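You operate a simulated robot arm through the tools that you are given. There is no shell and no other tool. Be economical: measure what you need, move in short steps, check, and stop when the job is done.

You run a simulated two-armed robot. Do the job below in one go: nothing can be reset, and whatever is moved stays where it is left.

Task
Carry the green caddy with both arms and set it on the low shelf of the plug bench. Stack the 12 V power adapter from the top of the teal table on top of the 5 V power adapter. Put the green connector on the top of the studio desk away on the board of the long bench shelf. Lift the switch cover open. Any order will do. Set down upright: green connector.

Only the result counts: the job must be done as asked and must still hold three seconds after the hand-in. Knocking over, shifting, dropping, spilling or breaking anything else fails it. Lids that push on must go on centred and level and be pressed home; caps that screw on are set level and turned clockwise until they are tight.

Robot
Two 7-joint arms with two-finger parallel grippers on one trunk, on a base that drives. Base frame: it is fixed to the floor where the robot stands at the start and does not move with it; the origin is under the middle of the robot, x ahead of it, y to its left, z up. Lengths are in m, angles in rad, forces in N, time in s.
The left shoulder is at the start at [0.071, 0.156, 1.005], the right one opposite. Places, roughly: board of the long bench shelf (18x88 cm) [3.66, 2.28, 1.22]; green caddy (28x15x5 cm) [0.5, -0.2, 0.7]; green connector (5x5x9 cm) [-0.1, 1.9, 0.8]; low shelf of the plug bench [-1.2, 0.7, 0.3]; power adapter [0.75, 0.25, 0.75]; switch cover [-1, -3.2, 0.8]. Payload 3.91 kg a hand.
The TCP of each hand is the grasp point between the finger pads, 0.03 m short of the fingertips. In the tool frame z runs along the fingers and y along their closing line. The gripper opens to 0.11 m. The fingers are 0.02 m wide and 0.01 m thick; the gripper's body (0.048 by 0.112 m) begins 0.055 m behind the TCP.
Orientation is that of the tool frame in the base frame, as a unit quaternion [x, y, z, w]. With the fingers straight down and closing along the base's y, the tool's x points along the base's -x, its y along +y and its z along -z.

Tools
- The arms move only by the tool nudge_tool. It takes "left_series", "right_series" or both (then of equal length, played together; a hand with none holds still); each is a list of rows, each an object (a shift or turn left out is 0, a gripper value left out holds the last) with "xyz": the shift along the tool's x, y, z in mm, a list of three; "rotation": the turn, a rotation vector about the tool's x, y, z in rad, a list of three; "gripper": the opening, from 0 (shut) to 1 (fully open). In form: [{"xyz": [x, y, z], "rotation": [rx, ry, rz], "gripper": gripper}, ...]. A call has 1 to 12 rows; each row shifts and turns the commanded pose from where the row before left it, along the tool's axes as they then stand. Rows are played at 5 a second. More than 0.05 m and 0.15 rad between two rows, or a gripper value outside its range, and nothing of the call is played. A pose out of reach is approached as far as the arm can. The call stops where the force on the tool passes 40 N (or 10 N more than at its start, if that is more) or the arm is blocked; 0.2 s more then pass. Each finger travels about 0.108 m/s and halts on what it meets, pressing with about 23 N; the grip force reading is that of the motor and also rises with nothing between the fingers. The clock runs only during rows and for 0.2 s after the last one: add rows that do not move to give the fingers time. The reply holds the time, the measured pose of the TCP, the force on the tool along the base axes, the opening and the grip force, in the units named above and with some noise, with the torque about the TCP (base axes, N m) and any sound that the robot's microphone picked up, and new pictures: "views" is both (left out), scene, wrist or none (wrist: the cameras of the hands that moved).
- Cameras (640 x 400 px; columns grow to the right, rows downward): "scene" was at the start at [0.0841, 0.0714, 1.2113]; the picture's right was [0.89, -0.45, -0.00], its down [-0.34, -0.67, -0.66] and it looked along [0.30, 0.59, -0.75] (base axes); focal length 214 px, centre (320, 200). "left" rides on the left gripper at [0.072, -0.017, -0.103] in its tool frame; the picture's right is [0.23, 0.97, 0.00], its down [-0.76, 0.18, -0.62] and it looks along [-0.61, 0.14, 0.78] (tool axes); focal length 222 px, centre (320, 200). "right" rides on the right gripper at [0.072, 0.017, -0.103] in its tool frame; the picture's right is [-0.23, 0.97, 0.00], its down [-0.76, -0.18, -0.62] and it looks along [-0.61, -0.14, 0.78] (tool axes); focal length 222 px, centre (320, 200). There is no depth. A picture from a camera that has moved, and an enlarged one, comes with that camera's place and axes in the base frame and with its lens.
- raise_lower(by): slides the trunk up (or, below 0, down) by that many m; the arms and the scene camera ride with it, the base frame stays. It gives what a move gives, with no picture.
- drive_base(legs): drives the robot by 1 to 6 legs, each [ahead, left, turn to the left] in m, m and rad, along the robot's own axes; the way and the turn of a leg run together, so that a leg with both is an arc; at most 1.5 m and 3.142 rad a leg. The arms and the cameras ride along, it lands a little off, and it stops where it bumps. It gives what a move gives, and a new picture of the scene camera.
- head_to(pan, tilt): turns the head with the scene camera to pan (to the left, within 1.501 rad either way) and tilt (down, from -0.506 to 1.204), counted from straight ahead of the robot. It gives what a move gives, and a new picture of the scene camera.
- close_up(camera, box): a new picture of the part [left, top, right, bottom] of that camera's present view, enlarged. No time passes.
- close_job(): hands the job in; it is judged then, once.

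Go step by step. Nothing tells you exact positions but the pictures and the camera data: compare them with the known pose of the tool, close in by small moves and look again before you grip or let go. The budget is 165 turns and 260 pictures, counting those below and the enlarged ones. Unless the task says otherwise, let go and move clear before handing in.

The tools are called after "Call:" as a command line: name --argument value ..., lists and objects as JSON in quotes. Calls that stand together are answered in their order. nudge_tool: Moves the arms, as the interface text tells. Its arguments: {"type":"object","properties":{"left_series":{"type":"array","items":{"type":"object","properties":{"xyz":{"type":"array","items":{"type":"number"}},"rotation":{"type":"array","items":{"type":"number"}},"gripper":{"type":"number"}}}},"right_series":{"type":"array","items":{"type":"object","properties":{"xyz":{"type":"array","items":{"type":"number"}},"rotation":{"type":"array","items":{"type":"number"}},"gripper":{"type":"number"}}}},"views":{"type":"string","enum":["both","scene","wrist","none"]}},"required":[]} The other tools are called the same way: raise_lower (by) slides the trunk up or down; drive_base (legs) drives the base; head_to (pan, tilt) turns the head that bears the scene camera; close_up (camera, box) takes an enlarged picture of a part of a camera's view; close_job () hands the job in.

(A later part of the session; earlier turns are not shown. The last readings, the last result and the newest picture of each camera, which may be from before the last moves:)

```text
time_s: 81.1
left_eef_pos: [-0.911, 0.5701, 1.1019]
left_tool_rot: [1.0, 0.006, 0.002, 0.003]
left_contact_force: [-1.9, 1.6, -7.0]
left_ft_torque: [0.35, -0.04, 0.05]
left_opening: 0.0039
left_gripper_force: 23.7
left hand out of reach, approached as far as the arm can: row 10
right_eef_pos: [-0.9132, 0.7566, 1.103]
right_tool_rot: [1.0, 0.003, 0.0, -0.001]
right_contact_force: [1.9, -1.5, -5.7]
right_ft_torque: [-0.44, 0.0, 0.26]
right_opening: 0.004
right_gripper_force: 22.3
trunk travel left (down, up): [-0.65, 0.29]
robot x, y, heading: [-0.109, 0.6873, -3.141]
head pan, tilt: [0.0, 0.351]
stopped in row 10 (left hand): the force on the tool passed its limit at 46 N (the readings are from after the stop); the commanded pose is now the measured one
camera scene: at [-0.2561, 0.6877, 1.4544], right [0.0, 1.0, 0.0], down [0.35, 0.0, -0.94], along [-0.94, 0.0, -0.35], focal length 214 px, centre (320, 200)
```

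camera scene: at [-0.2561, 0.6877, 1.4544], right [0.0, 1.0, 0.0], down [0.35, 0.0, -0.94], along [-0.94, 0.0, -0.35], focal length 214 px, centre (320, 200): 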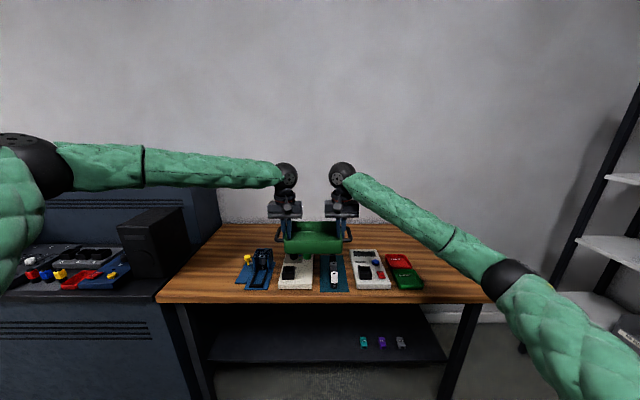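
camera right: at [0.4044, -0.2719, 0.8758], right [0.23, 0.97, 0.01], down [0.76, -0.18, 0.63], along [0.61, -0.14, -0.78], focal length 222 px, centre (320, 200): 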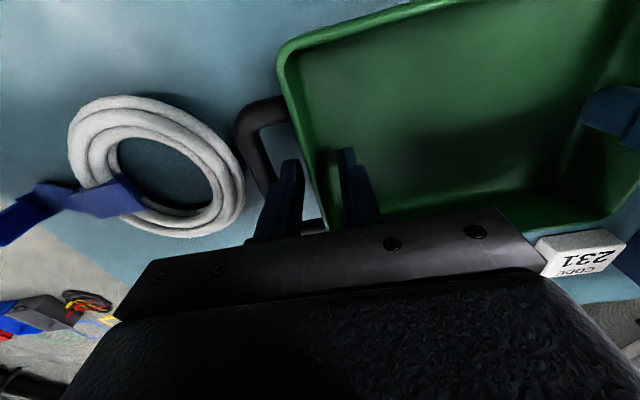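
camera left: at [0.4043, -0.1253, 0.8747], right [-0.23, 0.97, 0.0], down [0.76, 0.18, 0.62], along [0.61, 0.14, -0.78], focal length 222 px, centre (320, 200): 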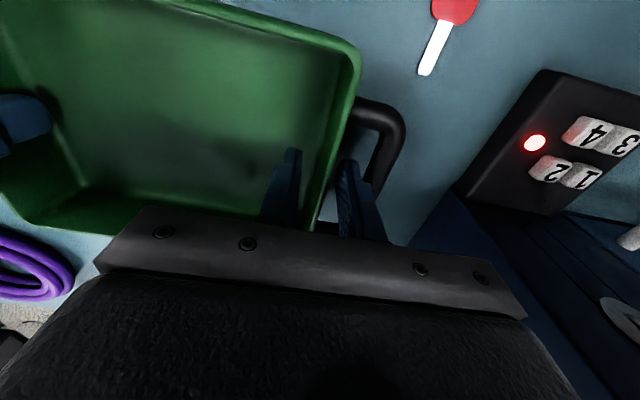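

Now the left forearm is nearly level and the posture fits under the top. I'll back off clear of the edge and lower by trunk only, leaving the arms as they are.

Call:
drive_base --legs '[[-0.18, 0, 0]]'

Call:
raise_lower --by -0.4

Call:
raise_lower --by -0.2

Call:
head_to --pan 0.0 --tilt 0.3

```text
time_s: 82.7
left_eef_pos: [-0.7253, 0.5677, 1.1044]
left_tool_rot: [1.0, 0.006, -0.001, 0.002]
left_contact_force: [-1.6, 2.6, -6.2]
left_ft_torque: [0.21, 0.1, 0.09]
left_opening: 0.004
left_gripper_force: 22.7
right_eef_pos: [-0.7282, 0.7544, 1.105]
right_tool_rot: [1.0, 0.006, -0.001, -0.001]
right_contact_force: [2.6, -1.6, -4.7]
right_ft_torque: [-0.5, -0.12, 0.27]
right_opening: 0.0041
right_gripper_force: 23.1
trunk travel left (down, up): [-0.65, 0.29]
robot x, y, heading: [0.0746, 0.6845, -3.134]
head pan, tilt: [0.0, 0.351]
camera scene: at [-0.07, 0.6885, 1.4546], right [-0.01, 1.0, 0.0], down [0.34, 0.0, -0.94], along [-0.94, -0.01, -0.34], focal length 214 px, centre (320, 200)
```

scene: 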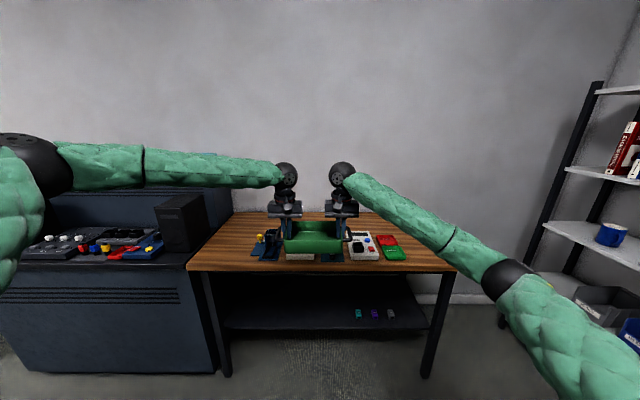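

```text
time_s: 86.5
left_eef_pos: [-0.7253, 0.5676, 0.7037]
left_tool_rot: [1.0, 0.007, 0.0, 0.003]
left_contact_force: [-2.5, 1.0, -5.7]
left_ft_torque: [0.27, 0.0, 0.12]
left_opening: 0.0036
left_gripper_force: 23.1
right_eef_pos: [-0.7286, 0.7555, 0.7049]
right_tool_rot: [1.0, 0.006, 0.0, -0.001]
right_contact_force: [2.7, -1.1, -4.3]
right_ft_torque: [-0.52, -0.05, 0.32]
right_opening: 0.0041
right_gripper_force: 23.8
trunk travel left (down, up): [-0.25, 0.69]
robot x, y, heading: [0.0698, 0.6884, -3.135]
head pan, tilt: [0.0, 0.351]
```

```text
time_s: 88.7
left_eef_pos: [-0.7245, 0.5685, 0.5034]
left_tool_rot: [1.0, 0.006, 0.001, 0.003]
left_contact_force: [-3.2, 0.1, -6.9]
left_ft_torque: [0.25, -0.01, 0.12]
left_opening: 0.0041
left_gripper_force: 22.6
right_eef_pos: [-0.7275, 0.7545, 0.5049]
right_tool_rot: [1.0, 0.006, -0.001, -0.001]
right_contact_force: [1.9, -1.4, -4.8]
right_ft_torque: [-0.48, -0.05, 0.27]
right_opening: 0.0041
right_gripper_force: 23.0
trunk travel left (down, up): [-0.05, 0.89]
robot x, y, heading: [0.0763, 0.6904, -3.137]
head pan, tilt: [0.0, 0.351]
```

```text
time_s: 89.3
left_eef_pos: [-0.7258, 0.568, 0.5035]
left_tool_rot: [1.0, 0.007, 0.001, 0.003]
left_contact_force: [-2.1, 1.0, -7.3]
left_ft_torque: [0.27, 0.0, 0.1]
left_opening: 0.0037
left_gripper_force: 23.4
right_eef_pos: [-0.7277, 0.7549, 0.5044]
right_tool_rot: [1.0, 0.005, 0.0, -0.001]
right_contact_force: [1.6, -0.5, -5.0]
right_ft_torque: [-0.51, -0.06, 0.29]
right_opening: 0.004
right_gripper_force: 23.4
trunk travel left (down, up): [-0.05, 0.89]
robot x, y, heading: [0.0786, 0.6881, -3.138]
head pan, tilt: [0.0, 0.3]
camera scene: at [-0.0702, 0.6885, 0.8593], right [-0.01, 1.0, 0.0], down [0.3, 0.0, -0.95], along [-0.95, -0.01, -0.3], focal length 214 px, centre (320, 200)
```

scene: 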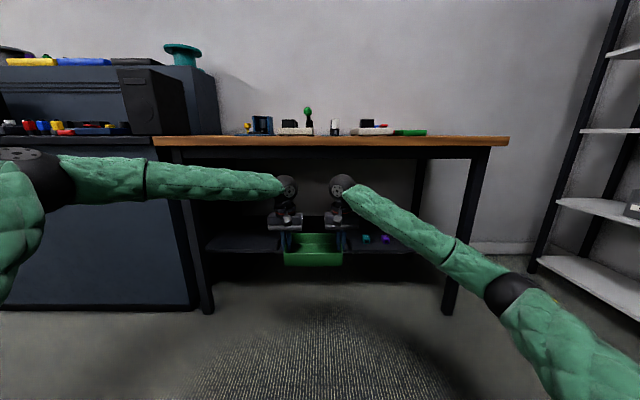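

The bench top is at z≈0.84 with the apron's underside near 0.76, so there's ample room. Lowering the trunk fully, then both hands down together.

Call:
raise_lower --by -0.045

Call:
nudge_tool --left_series '[{"xyz": [0, 0, 10]}, {"xyz": [0, 0, 10]}, {"xyz": [0, 0, 10]}, {"xyz": [0, 0, 10]}, {"xyz": [0, 0, 10]}, {}]' --right_series '[{"xyz": [0, 0, 10]}, {"xyz": [0, 0, 10]}, {"xyz": [0, 0, 10]}, {"xyz": [0, 0, 10]}, {"xyz": [0, 0, 10]}, {}]' --views "scene"

```text
time_s: 90.2
left_eef_pos: [-0.7252, 0.5689, 0.4583]
left_tool_rot: [1.0, 0.005, 0.0, 0.003]
left_contact_force: [-2.5, 0.5, -6.4]
left_ft_torque: [0.3, -0.05, 0.07]
left_opening: 0.0043
left_gripper_force: 22.8
right_eef_pos: [-0.7288, 0.7545, 0.4589]
right_tool_rot: [1.0, 0.005, -0.001, -0.001]
right_contact_force: [1.2, 0.0, -5.1]
right_ft_torque: [-0.52, 0.03, 0.3]
right_opening: 0.0038
right_gripper_force: 23.5
trunk travel left (down, up): [-0.005, 0.935]
robot x, y, heading: [0.0748, 0.6894, -3.134]
head pan, tilt: [0.0, 0.3]
```

```text
time_s: 91.1
left_eef_pos: [-0.7194, 0.564, 0.4246]
left_tool_rot: [1.0, 0.005, -0.001, 0.0]
left_contact_force: [-5.2, 2.5, -9.1]
left_ft_torque: [-0.36, 0.04, 0.46]
left_opening: 0.0044
left_gripper_force: 23.3
left hand out of reach, approached as far as the arm can: row 2, 4
right_eef_pos: [-0.7267, 0.749, 0.426]
right_tool_rot: [1.0, 0.01, 0.0, 0.002]
right_contact_force: [4.9, -2.6, -1.9]
right_ft_torque: [-0.24, -0.1, 0.53]
right_opening: 0.0045
right_gripper_force: 22.8
trunk travel left (down, up): [-0.005, 0.935]
robot x, y, heading: [0.0794, 0.6911, -3.142]
head pan, tilt: [0.0, 0.3]
stopped in row 4 (left hand): the force on the tool passed its limit at 44 N (the readings are from after the stop); the commanded pose is now the measured one
camera scene: at [-0.0701, 0.6885, 0.8143], right [-0.01, 1.0, 0.0], down [0.3, 0.0, -0.95], along [-0.95, -0.01, -0.3], focal length 214 px, centre (320, 200)
```

scene: 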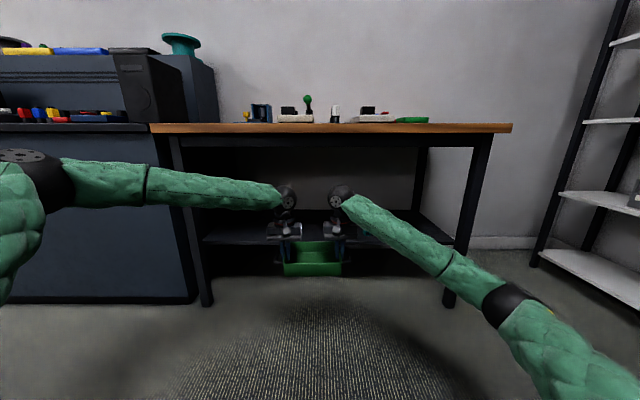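

The left arm is at its limit; retracting both hands 7 cm gives freedom.

Call:
nudge_tool --left_series '[{"xyz": [8, 0, 0]}, {"xyz": [10, 0, 0]}, {"xyz": [10, 0, 0]}, {"xyz": [10, 0, 0]}, {"xyz": [10, 0, 0]}, {"xyz": [10, 0, 0]}, {"xyz": [10, 0, 0]}, {}]' --right_series '[{"xyz": [8, 0, 0]}, {"xyz": [10, 0, 0]}, {"xyz": [10, 0, 0]}, {"xyz": [10, 0, 0]}, {"xyz": [10, 0, 0]}, {"xyz": [10, 0, 0]}, {"xyz": [10, 0, 0]}, {}]' --views "none"

Call:
nudge_tool --left_series '[{"xyz": [0, 0, 8]}, {"xyz": [0, 0, 8]}, {"xyz": [0, 0, 8]}, {}]' --right_series '[{"xyz": [0, 0, 8]}, {"xyz": [0, 0, 8]}, {"xyz": [0, 0, 8]}, {}]' --views "scene"

```text
time_s: 92.9
left_eef_pos: [-0.6506, 0.5662, 0.4239]
left_tool_rot: [1.0, 0.006, 0.001, 0.0]
left_contact_force: [-5.2, -9.0, -8.4]
left_ft_torque: [-0.38, -0.04, 0.48]
left_opening: 0.0045
left_gripper_force: 23.2
right_eef_pos: [-0.6592, 0.753, 0.4252]
right_tool_rot: [1.0, 0.006, 0.0, 0.0]
right_contact_force: [5.0, 9.8, -3.7]
right_ft_torque: [-0.12, -0.08, 0.44]
right_opening: 0.0044
right_gripper_force: 23.0
trunk travel left (down, up): [-0.005, 0.935]
robot x, y, heading: [0.0758, 0.691, -3.136]
head pan, tilt: [0.0, 0.3]
```

```text
time_s: 93.9
left_eef_pos: [-0.6519, 0.5664, 0.4005]
left_tool_rot: [1.0, 0.007, 0.0, 0.0]
left_contact_force: [-4.3, -26.3, -10.7]
left_ft_torque: [-0.53, -0.18, 0.48]
left_opening: 0.0043
left_gripper_force: 23.1
right_eef_pos: [-0.6603, 0.753, 0.4014]
right_tool_rot: [1.0, 0.007, -0.001, 0.0]
right_contact_force: [2.9, 25.8, -2.3]
right_ft_torque: [-0.13, 0.09, 0.45]
right_opening: 0.004
right_gripper_force: 23.0
trunk travel left (down, up): [-0.005, 0.935]
robot x, y, heading: [0.0721, 0.6906, -3.137]
head pan, tilt: [0.0, 0.3]
camera scene: at [-0.0701, 0.6885, 0.8144], right [-0.01, 1.0, 0.0], down [0.3, 0.0, -0.95], along [-0.95, -0.01, -0.3], focal length 214 px, centre (320, 200)
```

scene: 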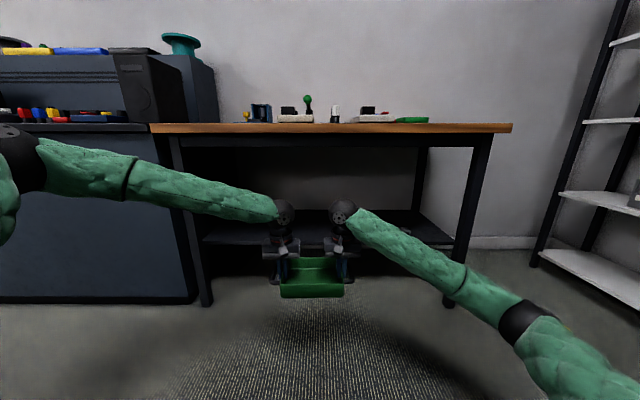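

A mild squeeze between the hands has built up; I'll ease it outward a little, and go down 1.5 cm more. Plan: set the caddy just inside the shelf's edge, then push it in from the front.

Call:
nudge_tool --left_series '[{"xyz": [0, 0.5, 0]}, {"xyz": [0, 0.5, 0]}, {"xyz": [0, 0, 7]}, {"xyz": [0, 0, 7]}, {}]' --right_series '[{"xyz": [0, -0.5, 0]}, {"xyz": [0, -0.5, 0]}, {"xyz": [0, 0, 7]}, {"xyz": [0, 0, 7]}, {}]' --views "none"

Call:
close_up --camera "scene" --box '[190, 120, 478, 300]'

```text
time_s: 95.1
left_eef_pos: [-0.6518, 0.5665, 0.3864]
left_tool_rot: [1.0, 0.006, -0.001, 0.0]
left_contact_force: [-4.2, -5.5, -9.1]
left_ft_torque: [-0.36, -0.19, 0.44]
left_opening: 0.0044
left_gripper_force: 23.1
right_eef_pos: [-0.6607, 0.7516, 0.3888]
right_tool_rot: [1.0, 0.008, 0.0, 0.001]
right_contact_force: [4.0, 6.3, -2.5]
right_ft_torque: [-0.09, 0.12, 0.44]
right_opening: 0.0046
right_gripper_force: 22.7
trunk travel left (down, up): [-0.005, 0.935]
robot x, y, heading: [0.0764, 0.6876, -3.136]
head pan, tilt: [0.0, 0.3]
```

```text
2.22 times, centred on (334, 210) of scene
camera zoom: at [-0.0701, 0.6885, 0.8144], right [-0.01, 1.0, 0.0], down [0.3, 0.0, -0.95], along [-0.95, -0.01, -0.3], focal length 477 px, centre (289, 178)
```

zoom: 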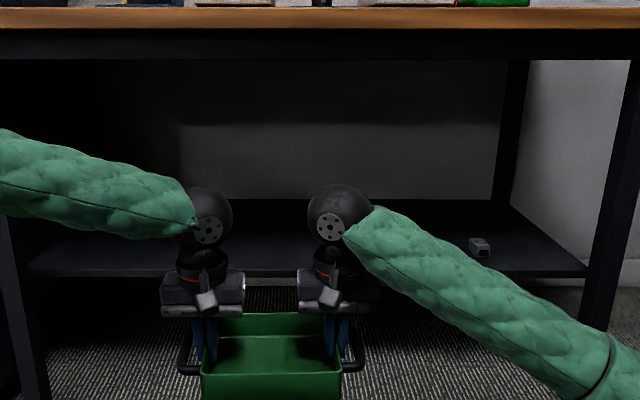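

All looks clear: forearms pass below the apron. Driving in 0.37 m.

Call:
drive_base --legs '[[0.25, 0, 0], [0.12, 0, 0]]'

Call:
close_up --camera "scene" --box '[190, 120, 478, 300]'

```text
time_s: 97.8
left_eef_pos: [-1.0349, 0.5612, 0.3869]
left_tool_rot: [1.0, 0.007, 0.0, 0.001]
left_contact_force: [-4.3, 2.4, -7.4]
left_ft_torque: [-0.13, -0.08, 0.46]
left_opening: 0.0045
left_gripper_force: 22.7
right_eef_pos: [-1.0435, 0.7448, 0.3877]
right_tool_rot: [1.0, 0.009, 0.0, 0.0]
right_contact_force: [4.8, -3.1, -4.6]
right_ft_torque: [-0.04, 0.04, 0.47]
right_opening: 0.0042
right_gripper_force: 23.3
trunk travel left (down, up): [-0.005, 0.935]
robot x, y, heading: [-0.3071, 0.6839, -3.133]
head pan, tilt: [0.0, 0.3]
camera scene: at [-0.4534, 0.6848, 0.8143], right [-0.01, 1.0, 0.0], down [0.3, 0.0, -0.95], along [-0.95, -0.01, -0.3], focal length 214 px, centre (320, 200)
```

scene: 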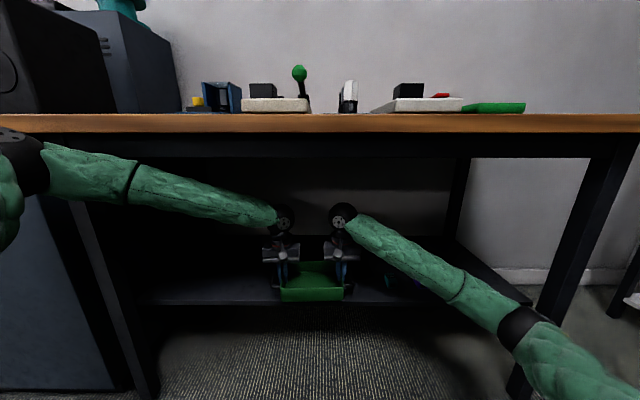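

```text
2.22 times, centred on (334, 210) of scene
camera zoom: at [-0.4534, 0.6848, 0.8143], right [-0.01, 1.0, 0.0], down [0.3, 0.0, -0.95], along [-0.95, -0.01, -0.3], focal length 477 px, centre (289, 178)
```

zoom: 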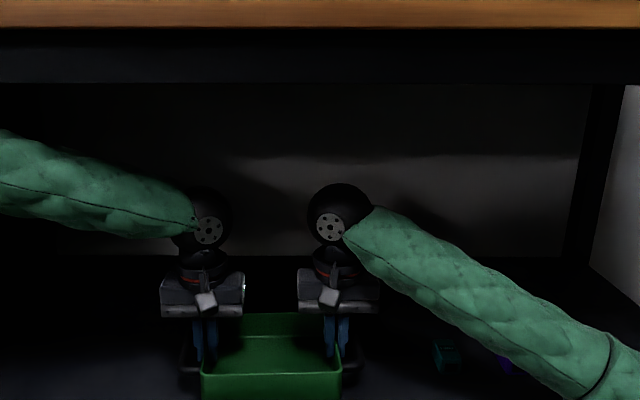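

The caddy is over the shelf with no contact; its front wall is about 2 cm proud. A further 2.5 cm in, then lower gently.

Call:
drive_base --legs '[[0.03, 0, 0]]'

Call:
nudge_tool --left_series '[{"xyz": [0, 0, 6]}, {"xyz": [0, 0, 6]}, {"xyz": [0, 0, 6]}, {"xyz": [0, 0, 4]}, {}]' --right_series '[{"xyz": [0, 0, 6]}, {"xyz": [0, 0, 6]}, {"xyz": [0, 0, 6]}, {"xyz": [0, 0, 4]}, {}]' --views "scene"

Call:
close_up --camera "scene" --box '[240, 230, 400, 330]'

```text
time_s: 98.6
left_eef_pos: [-1.0563, 0.5559, 0.381]
left_tool_rot: [1.0, 0.008, 0.001, -0.002]
left_contact_force: [-4.8, 8.8, 0.0]
left_ft_torque: [0.77, 0.54, 0.53]
left_opening: 0.0053
left_gripper_force: 22.6
right_eef_pos: [-1.0686, 0.7419, 0.3887]
right_tool_rot: [1.0, 0.011, -0.003, 0.0]
right_contact_force: [5.5, -9.4, -13.4]
right_ft_torque: [0.49, -0.55, 0.42]
right_opening: 0.005
right_gripper_force: 22.6
trunk travel left (down, up): [-0.005, 0.935]
robot x, y, heading: [-0.3395, 0.6889, -3.129]
head pan, tilt: [0.0, 0.3]
camera scene: at [-0.4775, 0.682, 0.8116], right [-0.01, 1.0, 0.0], down [0.29, 0.01, -0.96], along [-0.96, -0.01, -0.29], focal length 214 px, centre (320, 200)
```

scene: 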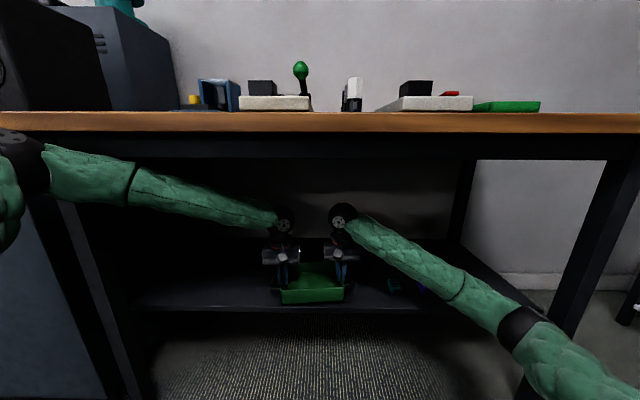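

```text
time_s: 99.8
left_eef_pos: [-1.0572, 0.5547, 0.3726]
left_tool_rot: [1.0, 0.009, -0.004, 0.001]
left_contact_force: [-4.4, -6.9, 12.3]
left_ft_torque: [0.09, -0.37, 0.4]
left_opening: 0.0049
left_gripper_force: 22.8
right_eef_pos: [-1.0678, 0.7409, 0.3745]
right_tool_rot: [1.0, 0.014, -0.006, 0.001]
right_contact_force: [8.8, -5.6, 4.8]
right_ft_torque: [0.21, -0.68, 0.47]
right_opening: 0.0045
right_gripper_force: 23.4
trunk travel left (down, up): [-0.005, 0.935]
robot x, y, heading: [-0.336, 0.6834, -3.122]
head pan, tilt: [0.0, 0.3]
camera scene: at [-0.4739, 0.6848, 0.8169], right [-0.02, 1.0, 0.0], down [0.29, 0.0, -0.96], along [-0.96, -0.02, -0.29], focal length 214 px, centre (320, 200)
```

scene: 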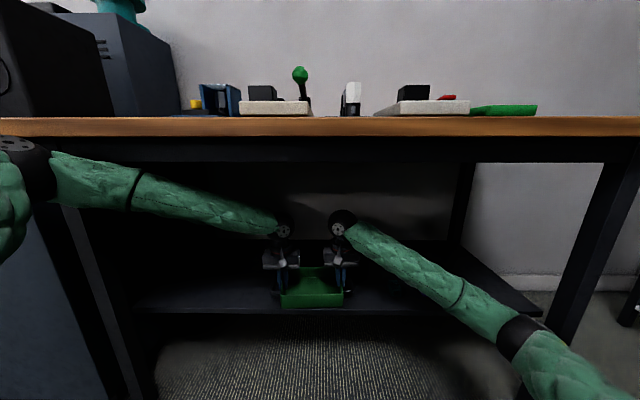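

```text
4.00 times, centred on (320, 280) of scene
camera zoom: at [-0.4739, 0.6848, 0.8169], right [-0.02, 1.0, 0.0], down [0.29, 0.0, -0.96], along [-0.96, -0.02, -0.29], focal length 858 px, centre (320, -120)
```

zoom: 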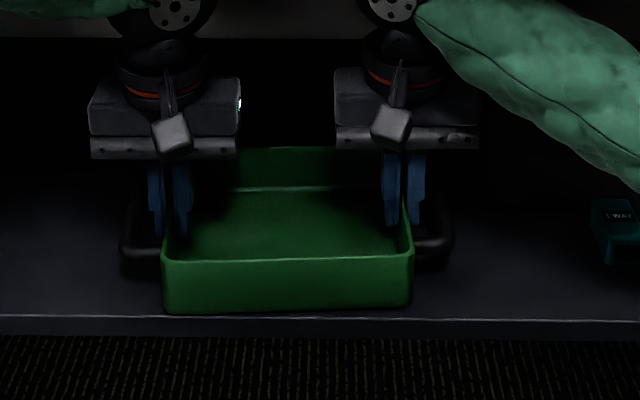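

The caddy stands on the shelf, fully inside the front edge, with contact forces upward. Easing the push by 5 mm, then opening both grippers part-way.

Call:
nudge_tool --left_series '[{"xyz": [0, 0, -3]}, {"xyz": [0, 0, -2]}, {"gripper": 0.1}, {"gripper": 0.2}, {"gripper": 0.22}, {}]' --right_series '[{"xyz": [0, 0, -3]}, {"xyz": [0, 0, -2]}, {"gripper": 0.1}, {"gripper": 0.2}, {"gripper": 0.22}, {}]' --views "both"

Call:
close_up --camera "scene" --box '[240, 230, 400, 330]'

```text
time_s: 101.2
left_eef_pos: [-1.0555, 0.5551, 0.371]
left_tool_rot: [1.0, 0.009, -0.001, 0.0]
left_contact_force: [-0.2, 0.0, -0.9]
left_ft_torque: [-0.04, 0.01, -0.02]
left_opening: 0.024
left_gripper_force: 0.0
right_eef_pos: [-1.069, 0.7414, 0.378]
right_tool_rot: [1.0, 0.012, -0.005, 0.001]
right_contact_force: [0.0, -0.6, 0.6]
right_ft_torque: [0.01, -0.04, -0.01]
right_opening: 0.0244
right_gripper_force: 0.1
trunk travel left (down, up): [-0.005, 0.935]
robot x, y, heading: [-0.337, 0.6846, -3.126]
head pan, tilt: [0.0, 0.3]
camera scene: at [-0.4748, 0.6845, 0.8155], right [-0.02, 1.0, 0.0], down [0.29, 0.0, -0.96], along [-0.96, -0.02, -0.29], focal length 214 px, centre (320, 200)
camera right: at [-0.9953, 0.7262, 0.4791], right [-0.2, -0.98, 0.0], down [-0.76, 0.16, 0.63], along [-0.62, 0.12, -0.78], focal length 222 px, centre (320, 200)
camera left: at [-0.9832, 0.5721, 0.4752], right [0.24, -0.97, 0.0], down [-0.76, -0.19, 0.63], along [-0.61, -0.15, -0.78], focal length 222 px, centre (320, 200)
```

scene: 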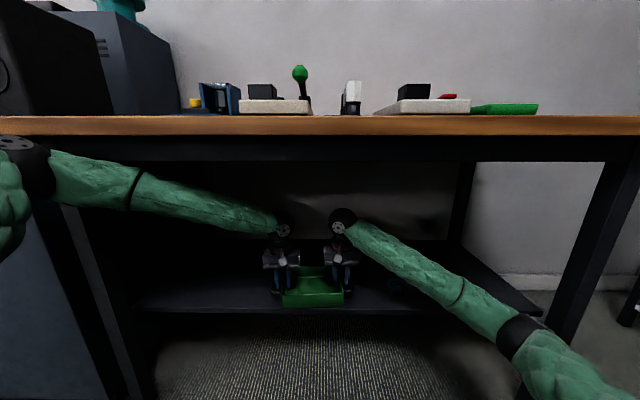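
right: 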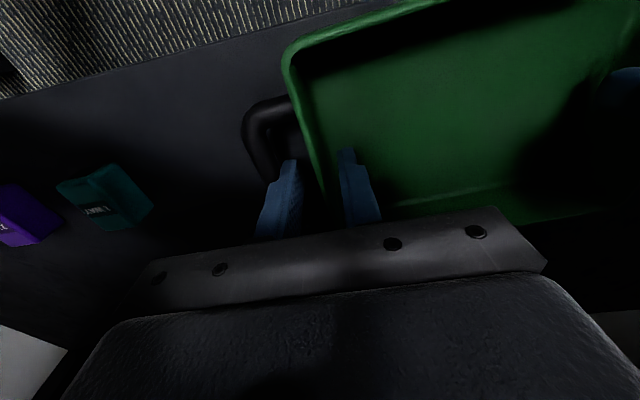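
left: 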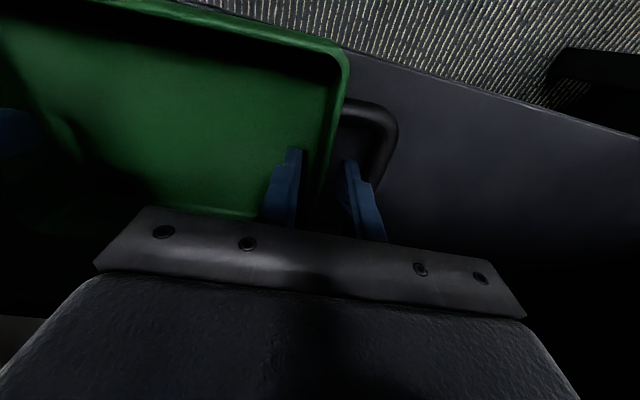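

```text
4.00 times, centred on (320, 280) of scene
camera zoom: at [-0.4748, 0.6845, 0.8155], right [-0.02, 1.0, 0.0], down [0.29, 0.0, -0.96], along [-0.96, -0.02, -0.29], focal length 858 px, centre (320, -120)
```

zoom: 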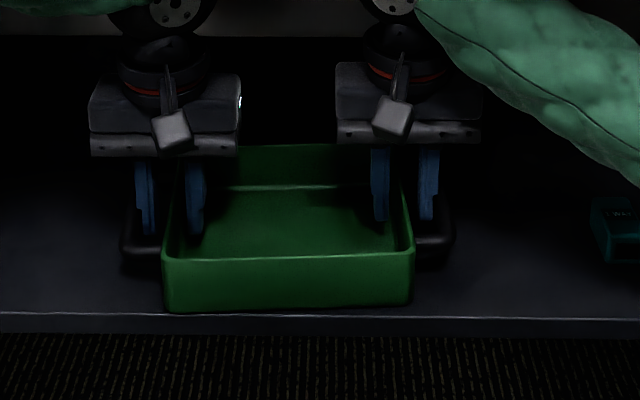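

Released cleanly. Now raising both hands straight up in small steps to clear the rim, watching for contact with the apron.

Call:
nudge_tool --left_series '[{"xyz": [0, 0, -8]}, {"xyz": [0, 0, -8]}, {"xyz": [0, 0, -8]}, {"xyz": [0, 0, -8]}, {}]' --right_series '[{"xyz": [0, 0, -8]}, {"xyz": [0, 0, -8]}, {"xyz": [0, 0, -8]}, {"xyz": [0, 0, -8]}, {}]' --views "scene"

Call:
close_up --camera "scene" --box '[240, 230, 400, 330]'

```text
time_s: 102.4
left_eef_pos: [-1.0521, 0.5575, 0.3805]
left_tool_rot: [1.0, 0.005, 0.013, -0.001]
left_contact_force: [-0.2, -0.3, -0.6]
left_ft_torque: [0.0, 0.0, 0.01]
left_opening: 0.0244
left_gripper_force: 0.0
right_eef_pos: [-1.0703, 0.7446, 0.3966]
right_tool_rot: [1.0, 0.012, 0.001, -0.002]
right_contact_force: [0.4, -0.4, 0.2]
right_ft_torque: [-0.02, 0.02, 0.01]
right_opening: 0.0243
right_gripper_force: 0.1
trunk travel left (down, up): [-0.005, 0.935]
robot x, y, heading: [-0.3322, 0.6901, -3.132]
head pan, tilt: [0.0, 0.3]
camera scene: at [-0.4812, 0.6821, 0.8094], right [-0.01, 1.0, 0.0], down [0.3, 0.01, -0.95], along [-0.95, -0.01, -0.3], focal length 214 px, centre (320, 200)
```

scene: 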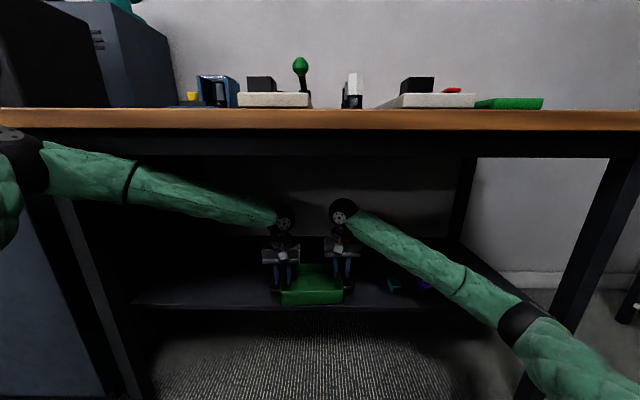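

```text
4.00 times, centred on (320, 280) of scene
camera zoom: at [-0.4812, 0.6821, 0.8094], right [-0.01, 1.0, 0.0], down [0.3, 0.01, -0.95], along [-0.95, -0.01, -0.3], focal length 858 px, centre (320, -120)
```

zoom: 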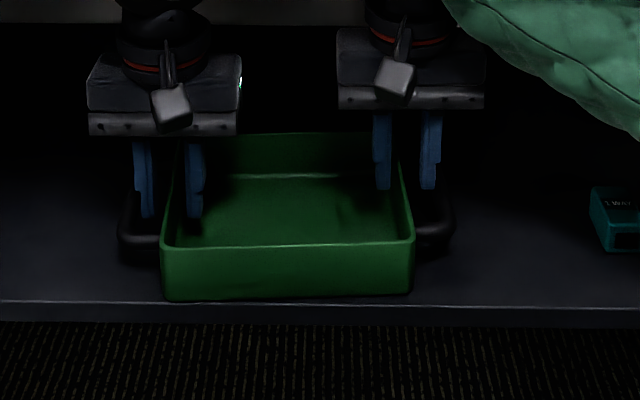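

The left forearm is touching the apron. I'll lower the left hand back, pitch it forward about the TCP (dropping the wrist toward me), while the right hand rises clear.

Call:
nudge_tool --left_series '[{"xyz": [0, 0, 10]}, {"xyz": [0, 0, 10]}, {"xyz": [0, 0, 6]}, {"rotation": [0, -0.1, 0]}, {"rotation": [0, -0.1, 0]}, {"rotation": [0, -0.1, 0]}, {}]' --right_series '[{"xyz": [0, 0, -8]}, {"xyz": [0, 0, -8]}, {"xyz": [0, 0, -8]}, {"xyz": [0, 0, -8]}, {}, {}, {}]' --views "both"

Call:
close_up --camera "scene" --box '[240, 230, 400, 330]'

```text
time_s: 104.0
left_eef_pos: [-1.0583, 0.5571, 0.371]
left_tool_rot: [0.99, 0.006, -0.144, 0.0]
left_contact_force: [0.4, -0.3, 1.3]
left_ft_torque: [-0.01, -0.01, 0.03]
left_opening: 0.0242
left_gripper_force: 0.1
right_eef_pos: [-1.0714, 0.7445, 0.4328]
right_tool_rot: [1.0, 0.011, 0.001, -0.001]
right_contact_force: [1.0, -0.3, -0.4]
right_ft_torque: [-0.01, 0.01, -0.02]
right_opening: 0.0241
right_gripper_force: 0.0
trunk travel left (down, up): [-0.005, 0.935]
robot x, y, heading: [-0.336, 0.6877, -3.13]
head pan, tilt: [0.0, 0.3]
camera scene: at [-0.4825, 0.6825, 0.8148], right [-0.01, 1.0, 0.0], down [0.3, 0.01, -0.95], along [-0.95, -0.01, -0.3], focal length 214 px, centre (320, 200)
camera right: at [-0.9995, 0.7271, 0.5352], right [-0.21, -0.98, 0.0], down [-0.77, 0.16, 0.62], along [-0.61, 0.13, -0.78], focal length 222 px, centre (320, 200)
camera left: at [-0.9592, 0.5743, 0.4487], right [0.23, -0.97, -0.07], down [-0.55, -0.19, 0.82], along [-0.8, -0.15, -0.57], focal length 222 px, centre (320, 200)
```

scene: 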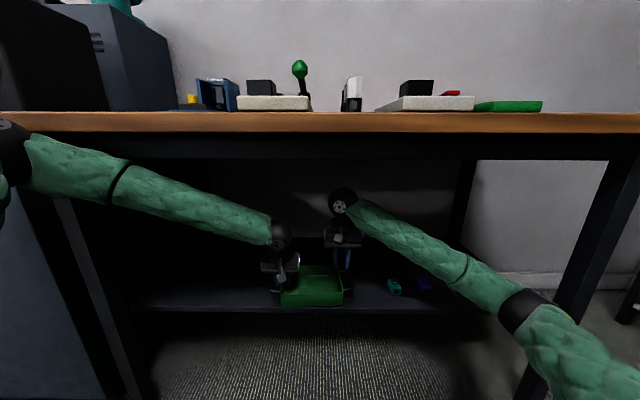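
right: 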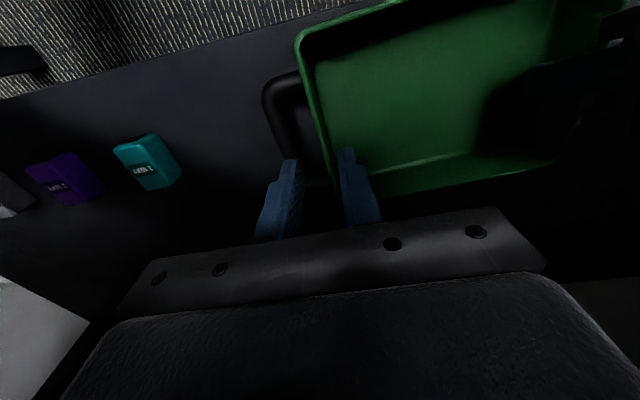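
left: 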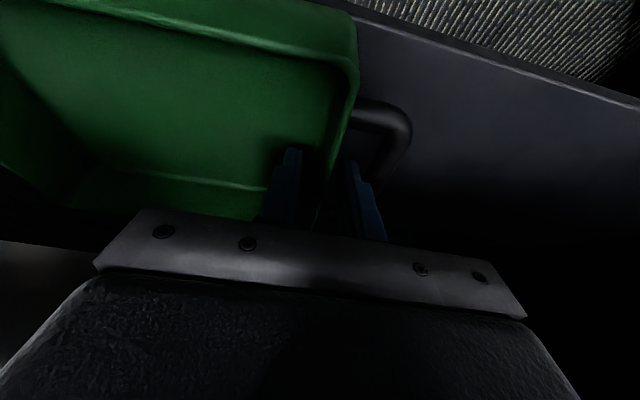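

```text
4.00 times, centred on (320, 280) of scene
camera zoom: at [-0.4825, 0.6825, 0.8148], right [-0.01, 1.0, 0.0], down [0.3, 0.01, -0.95], along [-0.95, -0.01, -0.3], focal length 858 px, centre (320, -120)
```

zoom: 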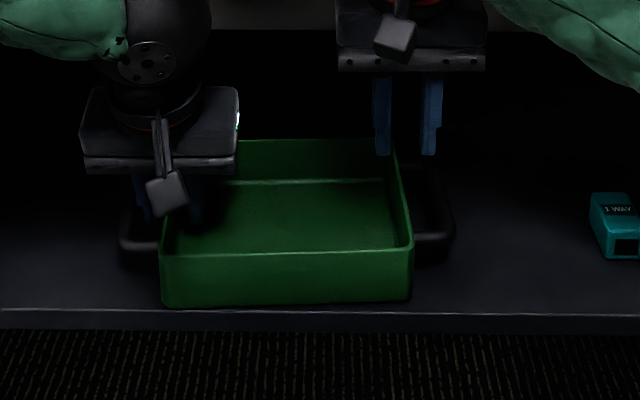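

Pitching works and the bench pressure is gone. Pitch a bit more, then withdraw along the finger axis.

Call:
nudge_tool --left_series '[{"rotation": [0, -0.12, 0]}, {"rotation": [0, -0.12, 0]}, {"rotation": [0, -0.12, 0]}, {"xyz": [0, 0, -10]}, {"xyz": [0, 0, -12]}, {"xyz": [0, 0, -12]}, {"xyz": [0, 0, -12]}, {}]' --views "both"

Call:
close_up --camera "scene" --box '[240, 230, 400, 330]'

```text
time_s: 105.8
left_eef_pos: [-1.029, 0.5589, 0.4085]
left_tool_rot: [0.947, 0.006, -0.321, 0.002]
left_contact_force: [-0.1, -0.5, -0.6]
left_ft_torque: [-0.02, 0.02, 0.03]
left_opening: 0.0242
left_gripper_force: 0.1
right_eef_pos: [-1.0714, 0.7431, 0.4339]
right_tool_rot: [1.0, 0.011, -0.001, 0.001]
right_contact_force: [0.2, 0.0, 0.3]
right_ft_torque: [0.0, 0.01, -0.01]
right_opening: 0.0241
right_gripper_force: 0.1
trunk travel left (down, up): [-0.005, 0.935]
robot x, y, heading: [-0.3323, 0.6859, -3.13]
head pan, tilt: [0.0, 0.3]
camera scene: at [-0.4804, 0.6847, 0.8145], right [-0.01, 1.0, 0.0], down [0.3, 0.0, -0.96], along [-0.95, -0.01, -0.3], focal length 214 px, centre (320, 200)
camera left: at [-0.9087, 0.5758, 0.4467], right [0.19, -0.97, -0.14], down [-0.22, -0.18, 0.96], along [-0.96, -0.16, -0.25], focal length 222 px, centre (320, 200)
```

scene: 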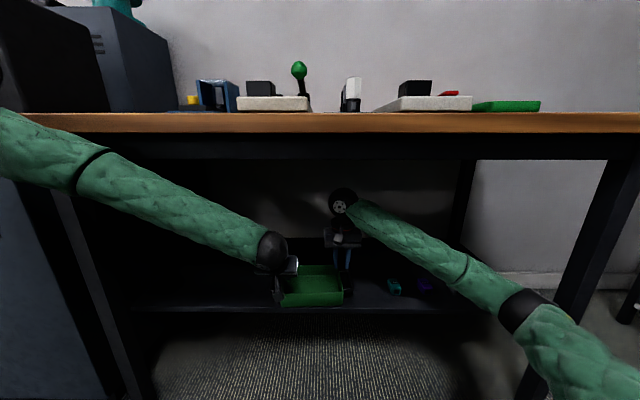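
left: 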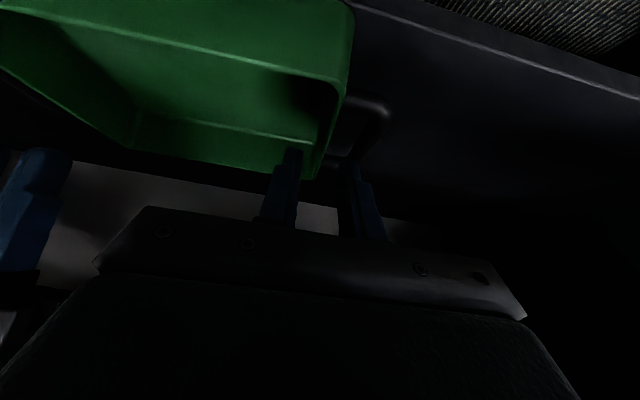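

```text
4.00 times, centred on (320, 280) of scene
camera zoom: at [-0.4804, 0.6847, 0.8145], right [-0.01, 1.0, 0.0], down [0.3, 0.0, -0.96], along [-0.95, -0.01, -0.3], focal length 858 px, centre (320, -120)
```

zoom: 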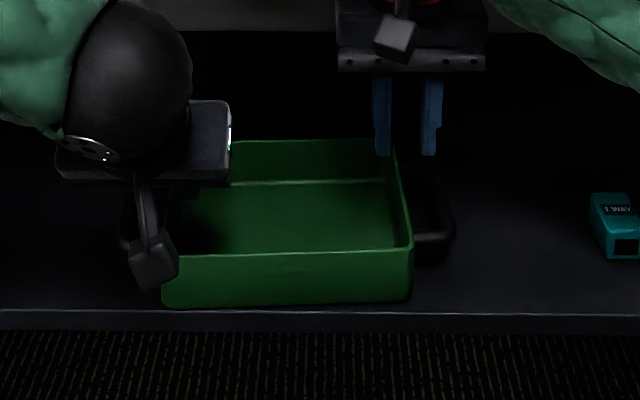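

Both hands are above the rim. A little more lift, then drive straight back.

Call:
nudge_tool --left_series '[{"xyz": [-5, 0, -10]}, {}]' --views "none"

Call:
drive_base --legs '[[-0.35, 0, 0]]'

Call:
close_up --camera "scene" --box '[220, 180, 412, 300]'

```text
time_s: 106.4
left_eef_pos: [-1.0277, 0.5576, 0.4207]
left_tool_rot: [0.947, 0.007, -0.322, 0.002]
left_contact_force: [-0.3, 0.0, 0.3]
left_ft_torque: [0.04, -0.01, 0.01]
left_opening: 0.0243
left_gripper_force: 0.1
right_eef_pos: [-1.0712, 0.7438, 0.4343]
right_tool_rot: [1.0, 0.012, -0.001, 0.001]
right_contact_force: [0.0, 0.3, 0.8]
right_ft_torque: [0.01, 0.03, -0.01]
right_opening: 0.0242
right_gripper_force: 0.0
trunk travel left (down, up): [-0.005, 0.935]
robot x, y, heading: [-0.336, 0.6879, -3.128]
head pan, tilt: [0.0, 0.3]
```

```text
time_s: 108.7
left_eef_pos: [-0.6779, 0.5627, 0.4198]
left_tool_rot: [0.947, 0.005, -0.321, 0.002]
left_contact_force: [0.4, -0.2, 0.9]
left_ft_torque: [-0.03, -0.02, 0.03]
left_opening: 0.0241
left_gripper_force: 0.0
right_eef_pos: [-0.7211, 0.7486, 0.4345]
right_tool_rot: [1.0, 0.011, -0.001, 0.001]
right_contact_force: [-0.1, -0.3, -0.1]
right_ft_torque: [0.0, -0.03, 0.04]
right_opening: 0.0242
right_gripper_force: 0.1
trunk travel left (down, up): [-0.005, 0.935]
robot x, y, heading: [0.0154, 0.6887, -3.128]
head pan, tilt: [0.0, 0.3]
camera scene: at [-0.1312, 0.6894, 0.8145], right [-0.01, 1.0, 0.0], down [0.3, 0.0, -0.96], along [-0.95, -0.01, -0.3], focal length 214 px, centre (320, 200)
```

scene: 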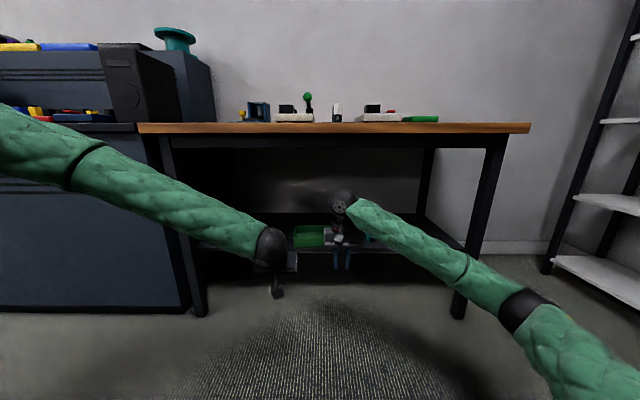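

```text
3.33 times, centred on (316, 240) of scene
camera zoom: at [-0.1312, 0.6894, 0.8145], right [-0.01, 1.0, 0.0], down [0.3, 0.0, -0.96], along [-0.95, -0.01, -0.3], focal length 715 px, centre (333, 67)
```

zoom: 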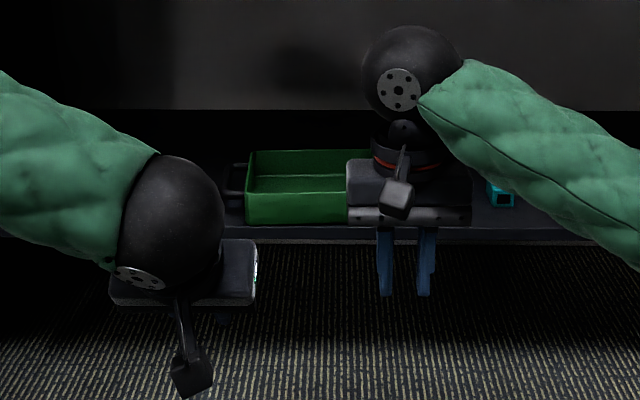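

The caddy sits on the low shelf. Now for the connector: raise the trunk, level the left hand, and turn to face the studio desk (+y).

Call:
raise_lower --by 0.4

Call:
nudge_tool --left_series '[{"rotation": [0, 0.13, 0]}, {"rotation": [0, 0.13, 0]}, {"rotation": [0, 0.13, 0]}, {"rotation": [0, 0.13, 0]}, {"rotation": [0, 0.134, 0]}, {"xyz": [0, 0, -40]}, {"xyz": [0, 0, -40]}]' --right_series '[{}, {}, {}, {"xyz": [20, 0, -20]}, {"xyz": [20, 0, -20]}, {"xyz": [0, 0, -40]}, {"xyz": [0, 0, -40], "gripper": 1.0}]' --views "none"

Call:
drive_base --legs '[[0, 0, -1.57]]'

Call:
head_to --pan 0.0 --tilt 0.4

```text
time_s: 112.5
left_eef_pos: [-0.6785, 0.5626, 0.8199]
left_tool_rot: [0.947, 0.006, -0.322, 0.002]
left_contact_force: [-0.4, 0.4, 0.0]
left_ft_torque: [-0.02, 0.02, -0.02]
left_opening: 0.0247
left_gripper_force: 0.1
right_eef_pos: [-0.7219, 0.7487, 0.8335]
right_tool_rot: [1.0, 0.011, 0.0, 0.001]
right_contact_force: [-0.5, 0.9, -0.4]
right_ft_torque: [-0.01, 0.0, 0.01]
right_opening: 0.0244
right_gripper_force: 0.0
trunk travel left (down, up): [-0.405, 0.535]
robot x, y, heading: [0.0143, 0.6921, -3.133]
head pan, tilt: [0.0, 0.3]
```

```text
time_s: 114.1
left_eef_pos: [-0.6797, 0.5631, 0.8999]
left_tool_rot: [1.0, 0.005, 0.001, 0.0]
left_contact_force: [-0.4, 0.0, 0.0]
left_ft_torque: [0.02, 0.04, 0.01]
left_opening: 0.024
left_gripper_force: 0.1
right_eef_pos: [-0.6801, 0.7533, 0.9545]
right_tool_rot: [1.0, 0.01, -0.001, 0.001]
right_contact_force: [0.1, -0.1, -0.9]
right_ft_torque: [0.01, 0.03, 0.0]
right_opening: 0.1076
right_gripper_force: 0.5
trunk travel left (down, up): [-0.405, 0.535]
robot x, y, heading: [0.0146, 0.6887, -3.13]
head pan, tilt: [0.0, 0.3]
```

```text
time_s: 118.3
left_eef_pos: [-0.1216, 1.3821, 0.9]
left_tool_rot: [0.716, -0.698, 0.0, 0.0]
left_contact_force: [-0.3, -0.5, 0.2]
left_ft_torque: [0.03, -0.02, 0.02]
left_opening: 0.0239
left_gripper_force: 0.0
right_eef_pos: [0.0673, 1.3854, 0.9541]
right_tool_rot: [0.719, -0.695, -0.001, 0.0]
right_contact_force: [0.4, -0.8, 0.1]
right_ft_torque: [0.0, 0.01, 0.0]
right_opening: 0.1101
right_gripper_force: 0.0
trunk travel left (down, up): [-0.405, 0.535]
robot x, y, heading: [0.0144, 0.6879, 1.596]
head pan, tilt: [0.0, 0.3]
camera scene: at [0.0093, 0.8352, 1.2145], right [1.0, 0.03, 0.0], down [0.01, -0.3, -0.96], along [-0.02, 0.95, -0.3], focal length 214 px, centre (320, 200)
```

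scene: 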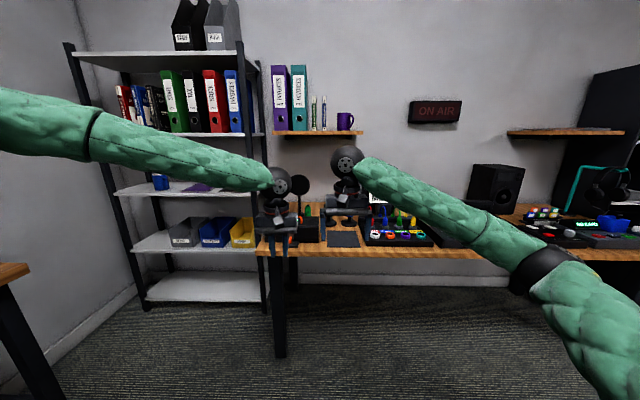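

```text
time_s: 119.0
left_eef_pos: [-0.1217, 1.3819, 0.899]
left_tool_rot: [0.716, -0.699, 0.0, 0.0]
left_contact_force: [-0.6, 0.4, -0.4]
left_ft_torque: [-0.01, -0.01, 0.02]
left_opening: 0.0241
left_gripper_force: 0.0
right_eef_pos: [0.0679, 1.3852, 0.9535]
right_tool_rot: [0.719, -0.695, 0.0, 0.0]
right_contact_force: [-0.5, -0.6, -1.1]
right_ft_torque: [-0.01, -0.03, 0.03]
right_opening: 0.1101
right_gripper_force: 0.0
trunk travel left (down, up): [-0.405, 0.535]
robot x, y, heading: [0.0148, 0.69, 1.6]
head pan, tilt: [0.0, 0.4]
camera scene: at [0.009, 0.8345, 1.2053], right [1.0, 0.03, 0.0], down [0.01, -0.39, -0.92], along [-0.02, 0.92, -0.39], focal length 214 px, centre (320, 200)
```

scene: 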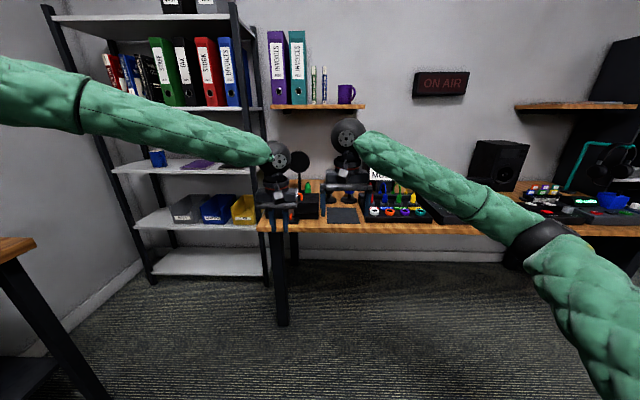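

The desk is ahead, with small colored items near its left end. Enlarging.

Call:
close_up --camera "scene" --box '[250, 140, 442, 260]'

```text
3.33 times, centred on (346, 200) of scene
camera zoom: at [0.009, 0.8345, 1.2053], right [1.0, 0.03, 0.0], down [0.01, -0.39, -0.92], along [-0.02, 0.92, -0.39], focal length 715 px, centre (233, 200)
```

zoom: 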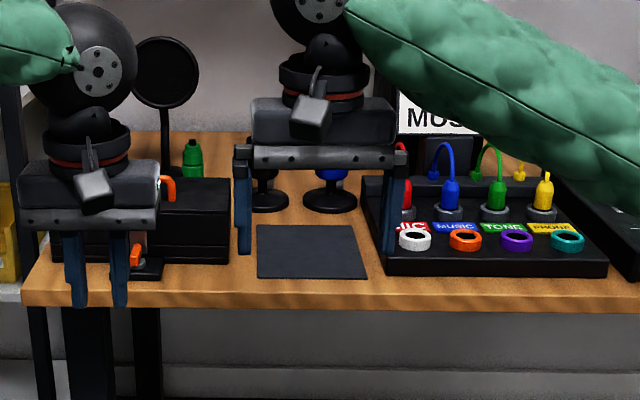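

The green connector is near (−0.08, 1.9), behind a black case with orange handles. I'll spread the hands out of the view and approach a bit.

Call:
nudge_tool --left_series '[{"xyz": [0, 35, -10]}, {"xyz": [0, 35, -20]}, {"xyz": [0, 35, -20]}, {"xyz": [0, 35, -20]}, {"xyz": [0, 35, -20]}, {"xyz": [0, 35, 0], "gripper": 1.0}, {"xyz": [0, 35, 0]}]' --right_series '[{"xyz": [0, -35, 0]}, {"xyz": [0, -35, 0]}, {"xyz": [0, -35, 0]}, {"xyz": [0, -35, 0]}, {"xyz": [0, -35, 0]}, {"xyz": [0, -35, 0]}, {"xyz": [0, -35, 0]}]' --views "none"

Call:
drive_base --legs '[[0.25, 0, 0]]'

Call:
head_to --pan 0.1 --tilt 0.55

Call:
close_up --camera "scene" --box '[220, 100, 412, 220]'

```text
time_s: 120.6
left_eef_pos: [-0.367, 1.3772, 0.9884]
left_tool_rot: [0.716, -0.698, -0.001, 0.0]
left_contact_force: [0.2, 0.1, 0.7]
left_ft_torque: [0.01, 0.02, 0.02]
left_opening: 0.1099
left_gripper_force: 0.1
right_eef_pos: [0.3105, 1.3971, 0.9543]
right_tool_rot: [0.72, -0.694, -0.002, 0.001]
right_contact_force: [0.7, 0.1, 0.3]
right_ft_torque: [-0.03, -0.02, 0.0]
right_opening: 0.1097
right_gripper_force: 0.0
trunk travel left (down, up): [-0.405, 0.535]
robot x, y, heading: [0.0136, 0.6908, 1.597]
head pan, tilt: [0.0, 0.4]
```

```text
time_s: 122.4
left_eef_pos: [-0.3768, 1.6299, 0.9871]
left_tool_rot: [0.717, -0.697, 0.001, 0.001]
left_contact_force: [-0.6, 0.5, -0.4]
left_ft_torque: [-0.05, -0.01, 0.02]
left_opening: 0.1099
left_gripper_force: 0.1
right_eef_pos: [0.3026, 1.6512, 0.9513]
right_tool_rot: [0.721, -0.693, -0.001, 0.0]
right_contact_force: [-0.1, -0.3, -0.9]
right_ft_torque: [-0.02, 0.0, -0.01]
right_opening: 0.1099
right_gripper_force: 0.1
trunk travel left (down, up): [-0.405, 0.535]
robot x, y, heading: [0.0075, 0.9433, 1.598]
head pan, tilt: [0.0, 0.4]
camera scene: at [0.0015, 1.0877, 1.205], right [1.0, 0.03, 0.0], down [0.01, -0.39, -0.92], along [-0.03, 0.92, -0.39], focal length 214 px, centre (320, 200)
```

scene: 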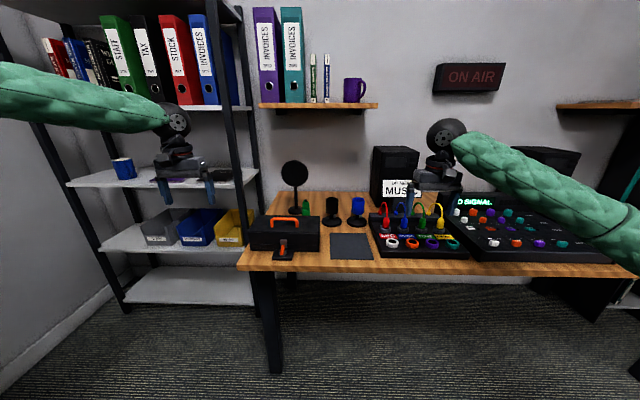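

```text
time_s: 123.1
left_eef_pos: [-0.3783, 1.6288, 0.9875]
left_tool_rot: [0.718, -0.696, -0.001, 0.0]
left_contact_force: [-0.1, 0.3, 0.6]
left_ft_torque: [0.01, -0.05, -0.03]
left_opening: 0.11
left_gripper_force: 0.0
right_eef_pos: [0.3009, 1.6495, 0.952]
right_tool_rot: [0.721, -0.693, -0.001, 0.0]
right_contact_force: [-0.5, 0.2, -0.7]
right_ft_torque: [-0.02, 0.0, 0.0]
right_opening: 0.1098
right_gripper_force: 0.0
trunk travel left (down, up): [-0.405, 0.535]
robot x, y, heading: [0.0113, 0.9442, 1.595]
head pan, tilt: [0.099, 0.55]
camera scene: at [-0.0073, 1.0829, 1.1916], right [0.99, 0.13, 0.0], down [0.07, -0.52, -0.85], along [-0.11, 0.85, -0.52], focal length 214 px, centre (320, 200)
```

scene: 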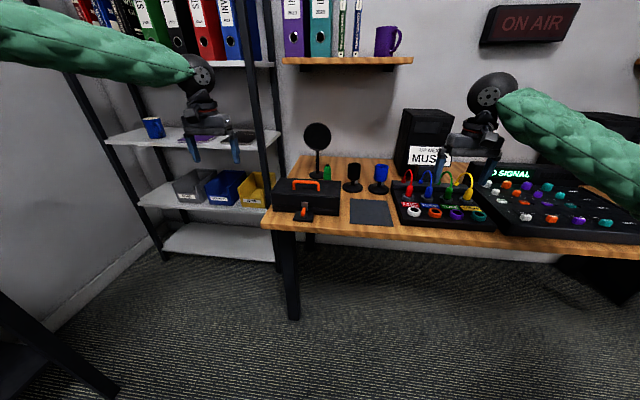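

```text
3.33 times, centred on (316, 160) of scene
camera zoom: at [-0.0073, 1.0829, 1.1916], right [0.99, 0.13, 0.0], down [0.07, -0.52, -0.85], along [-0.11, 0.85, -0.52], focal length 715 px, centre (333, 333)
```

zoom: 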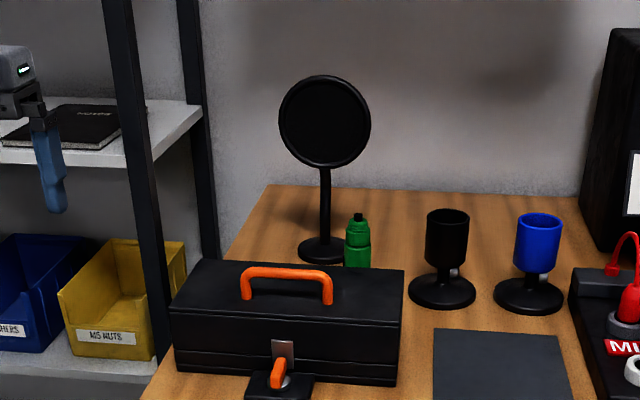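

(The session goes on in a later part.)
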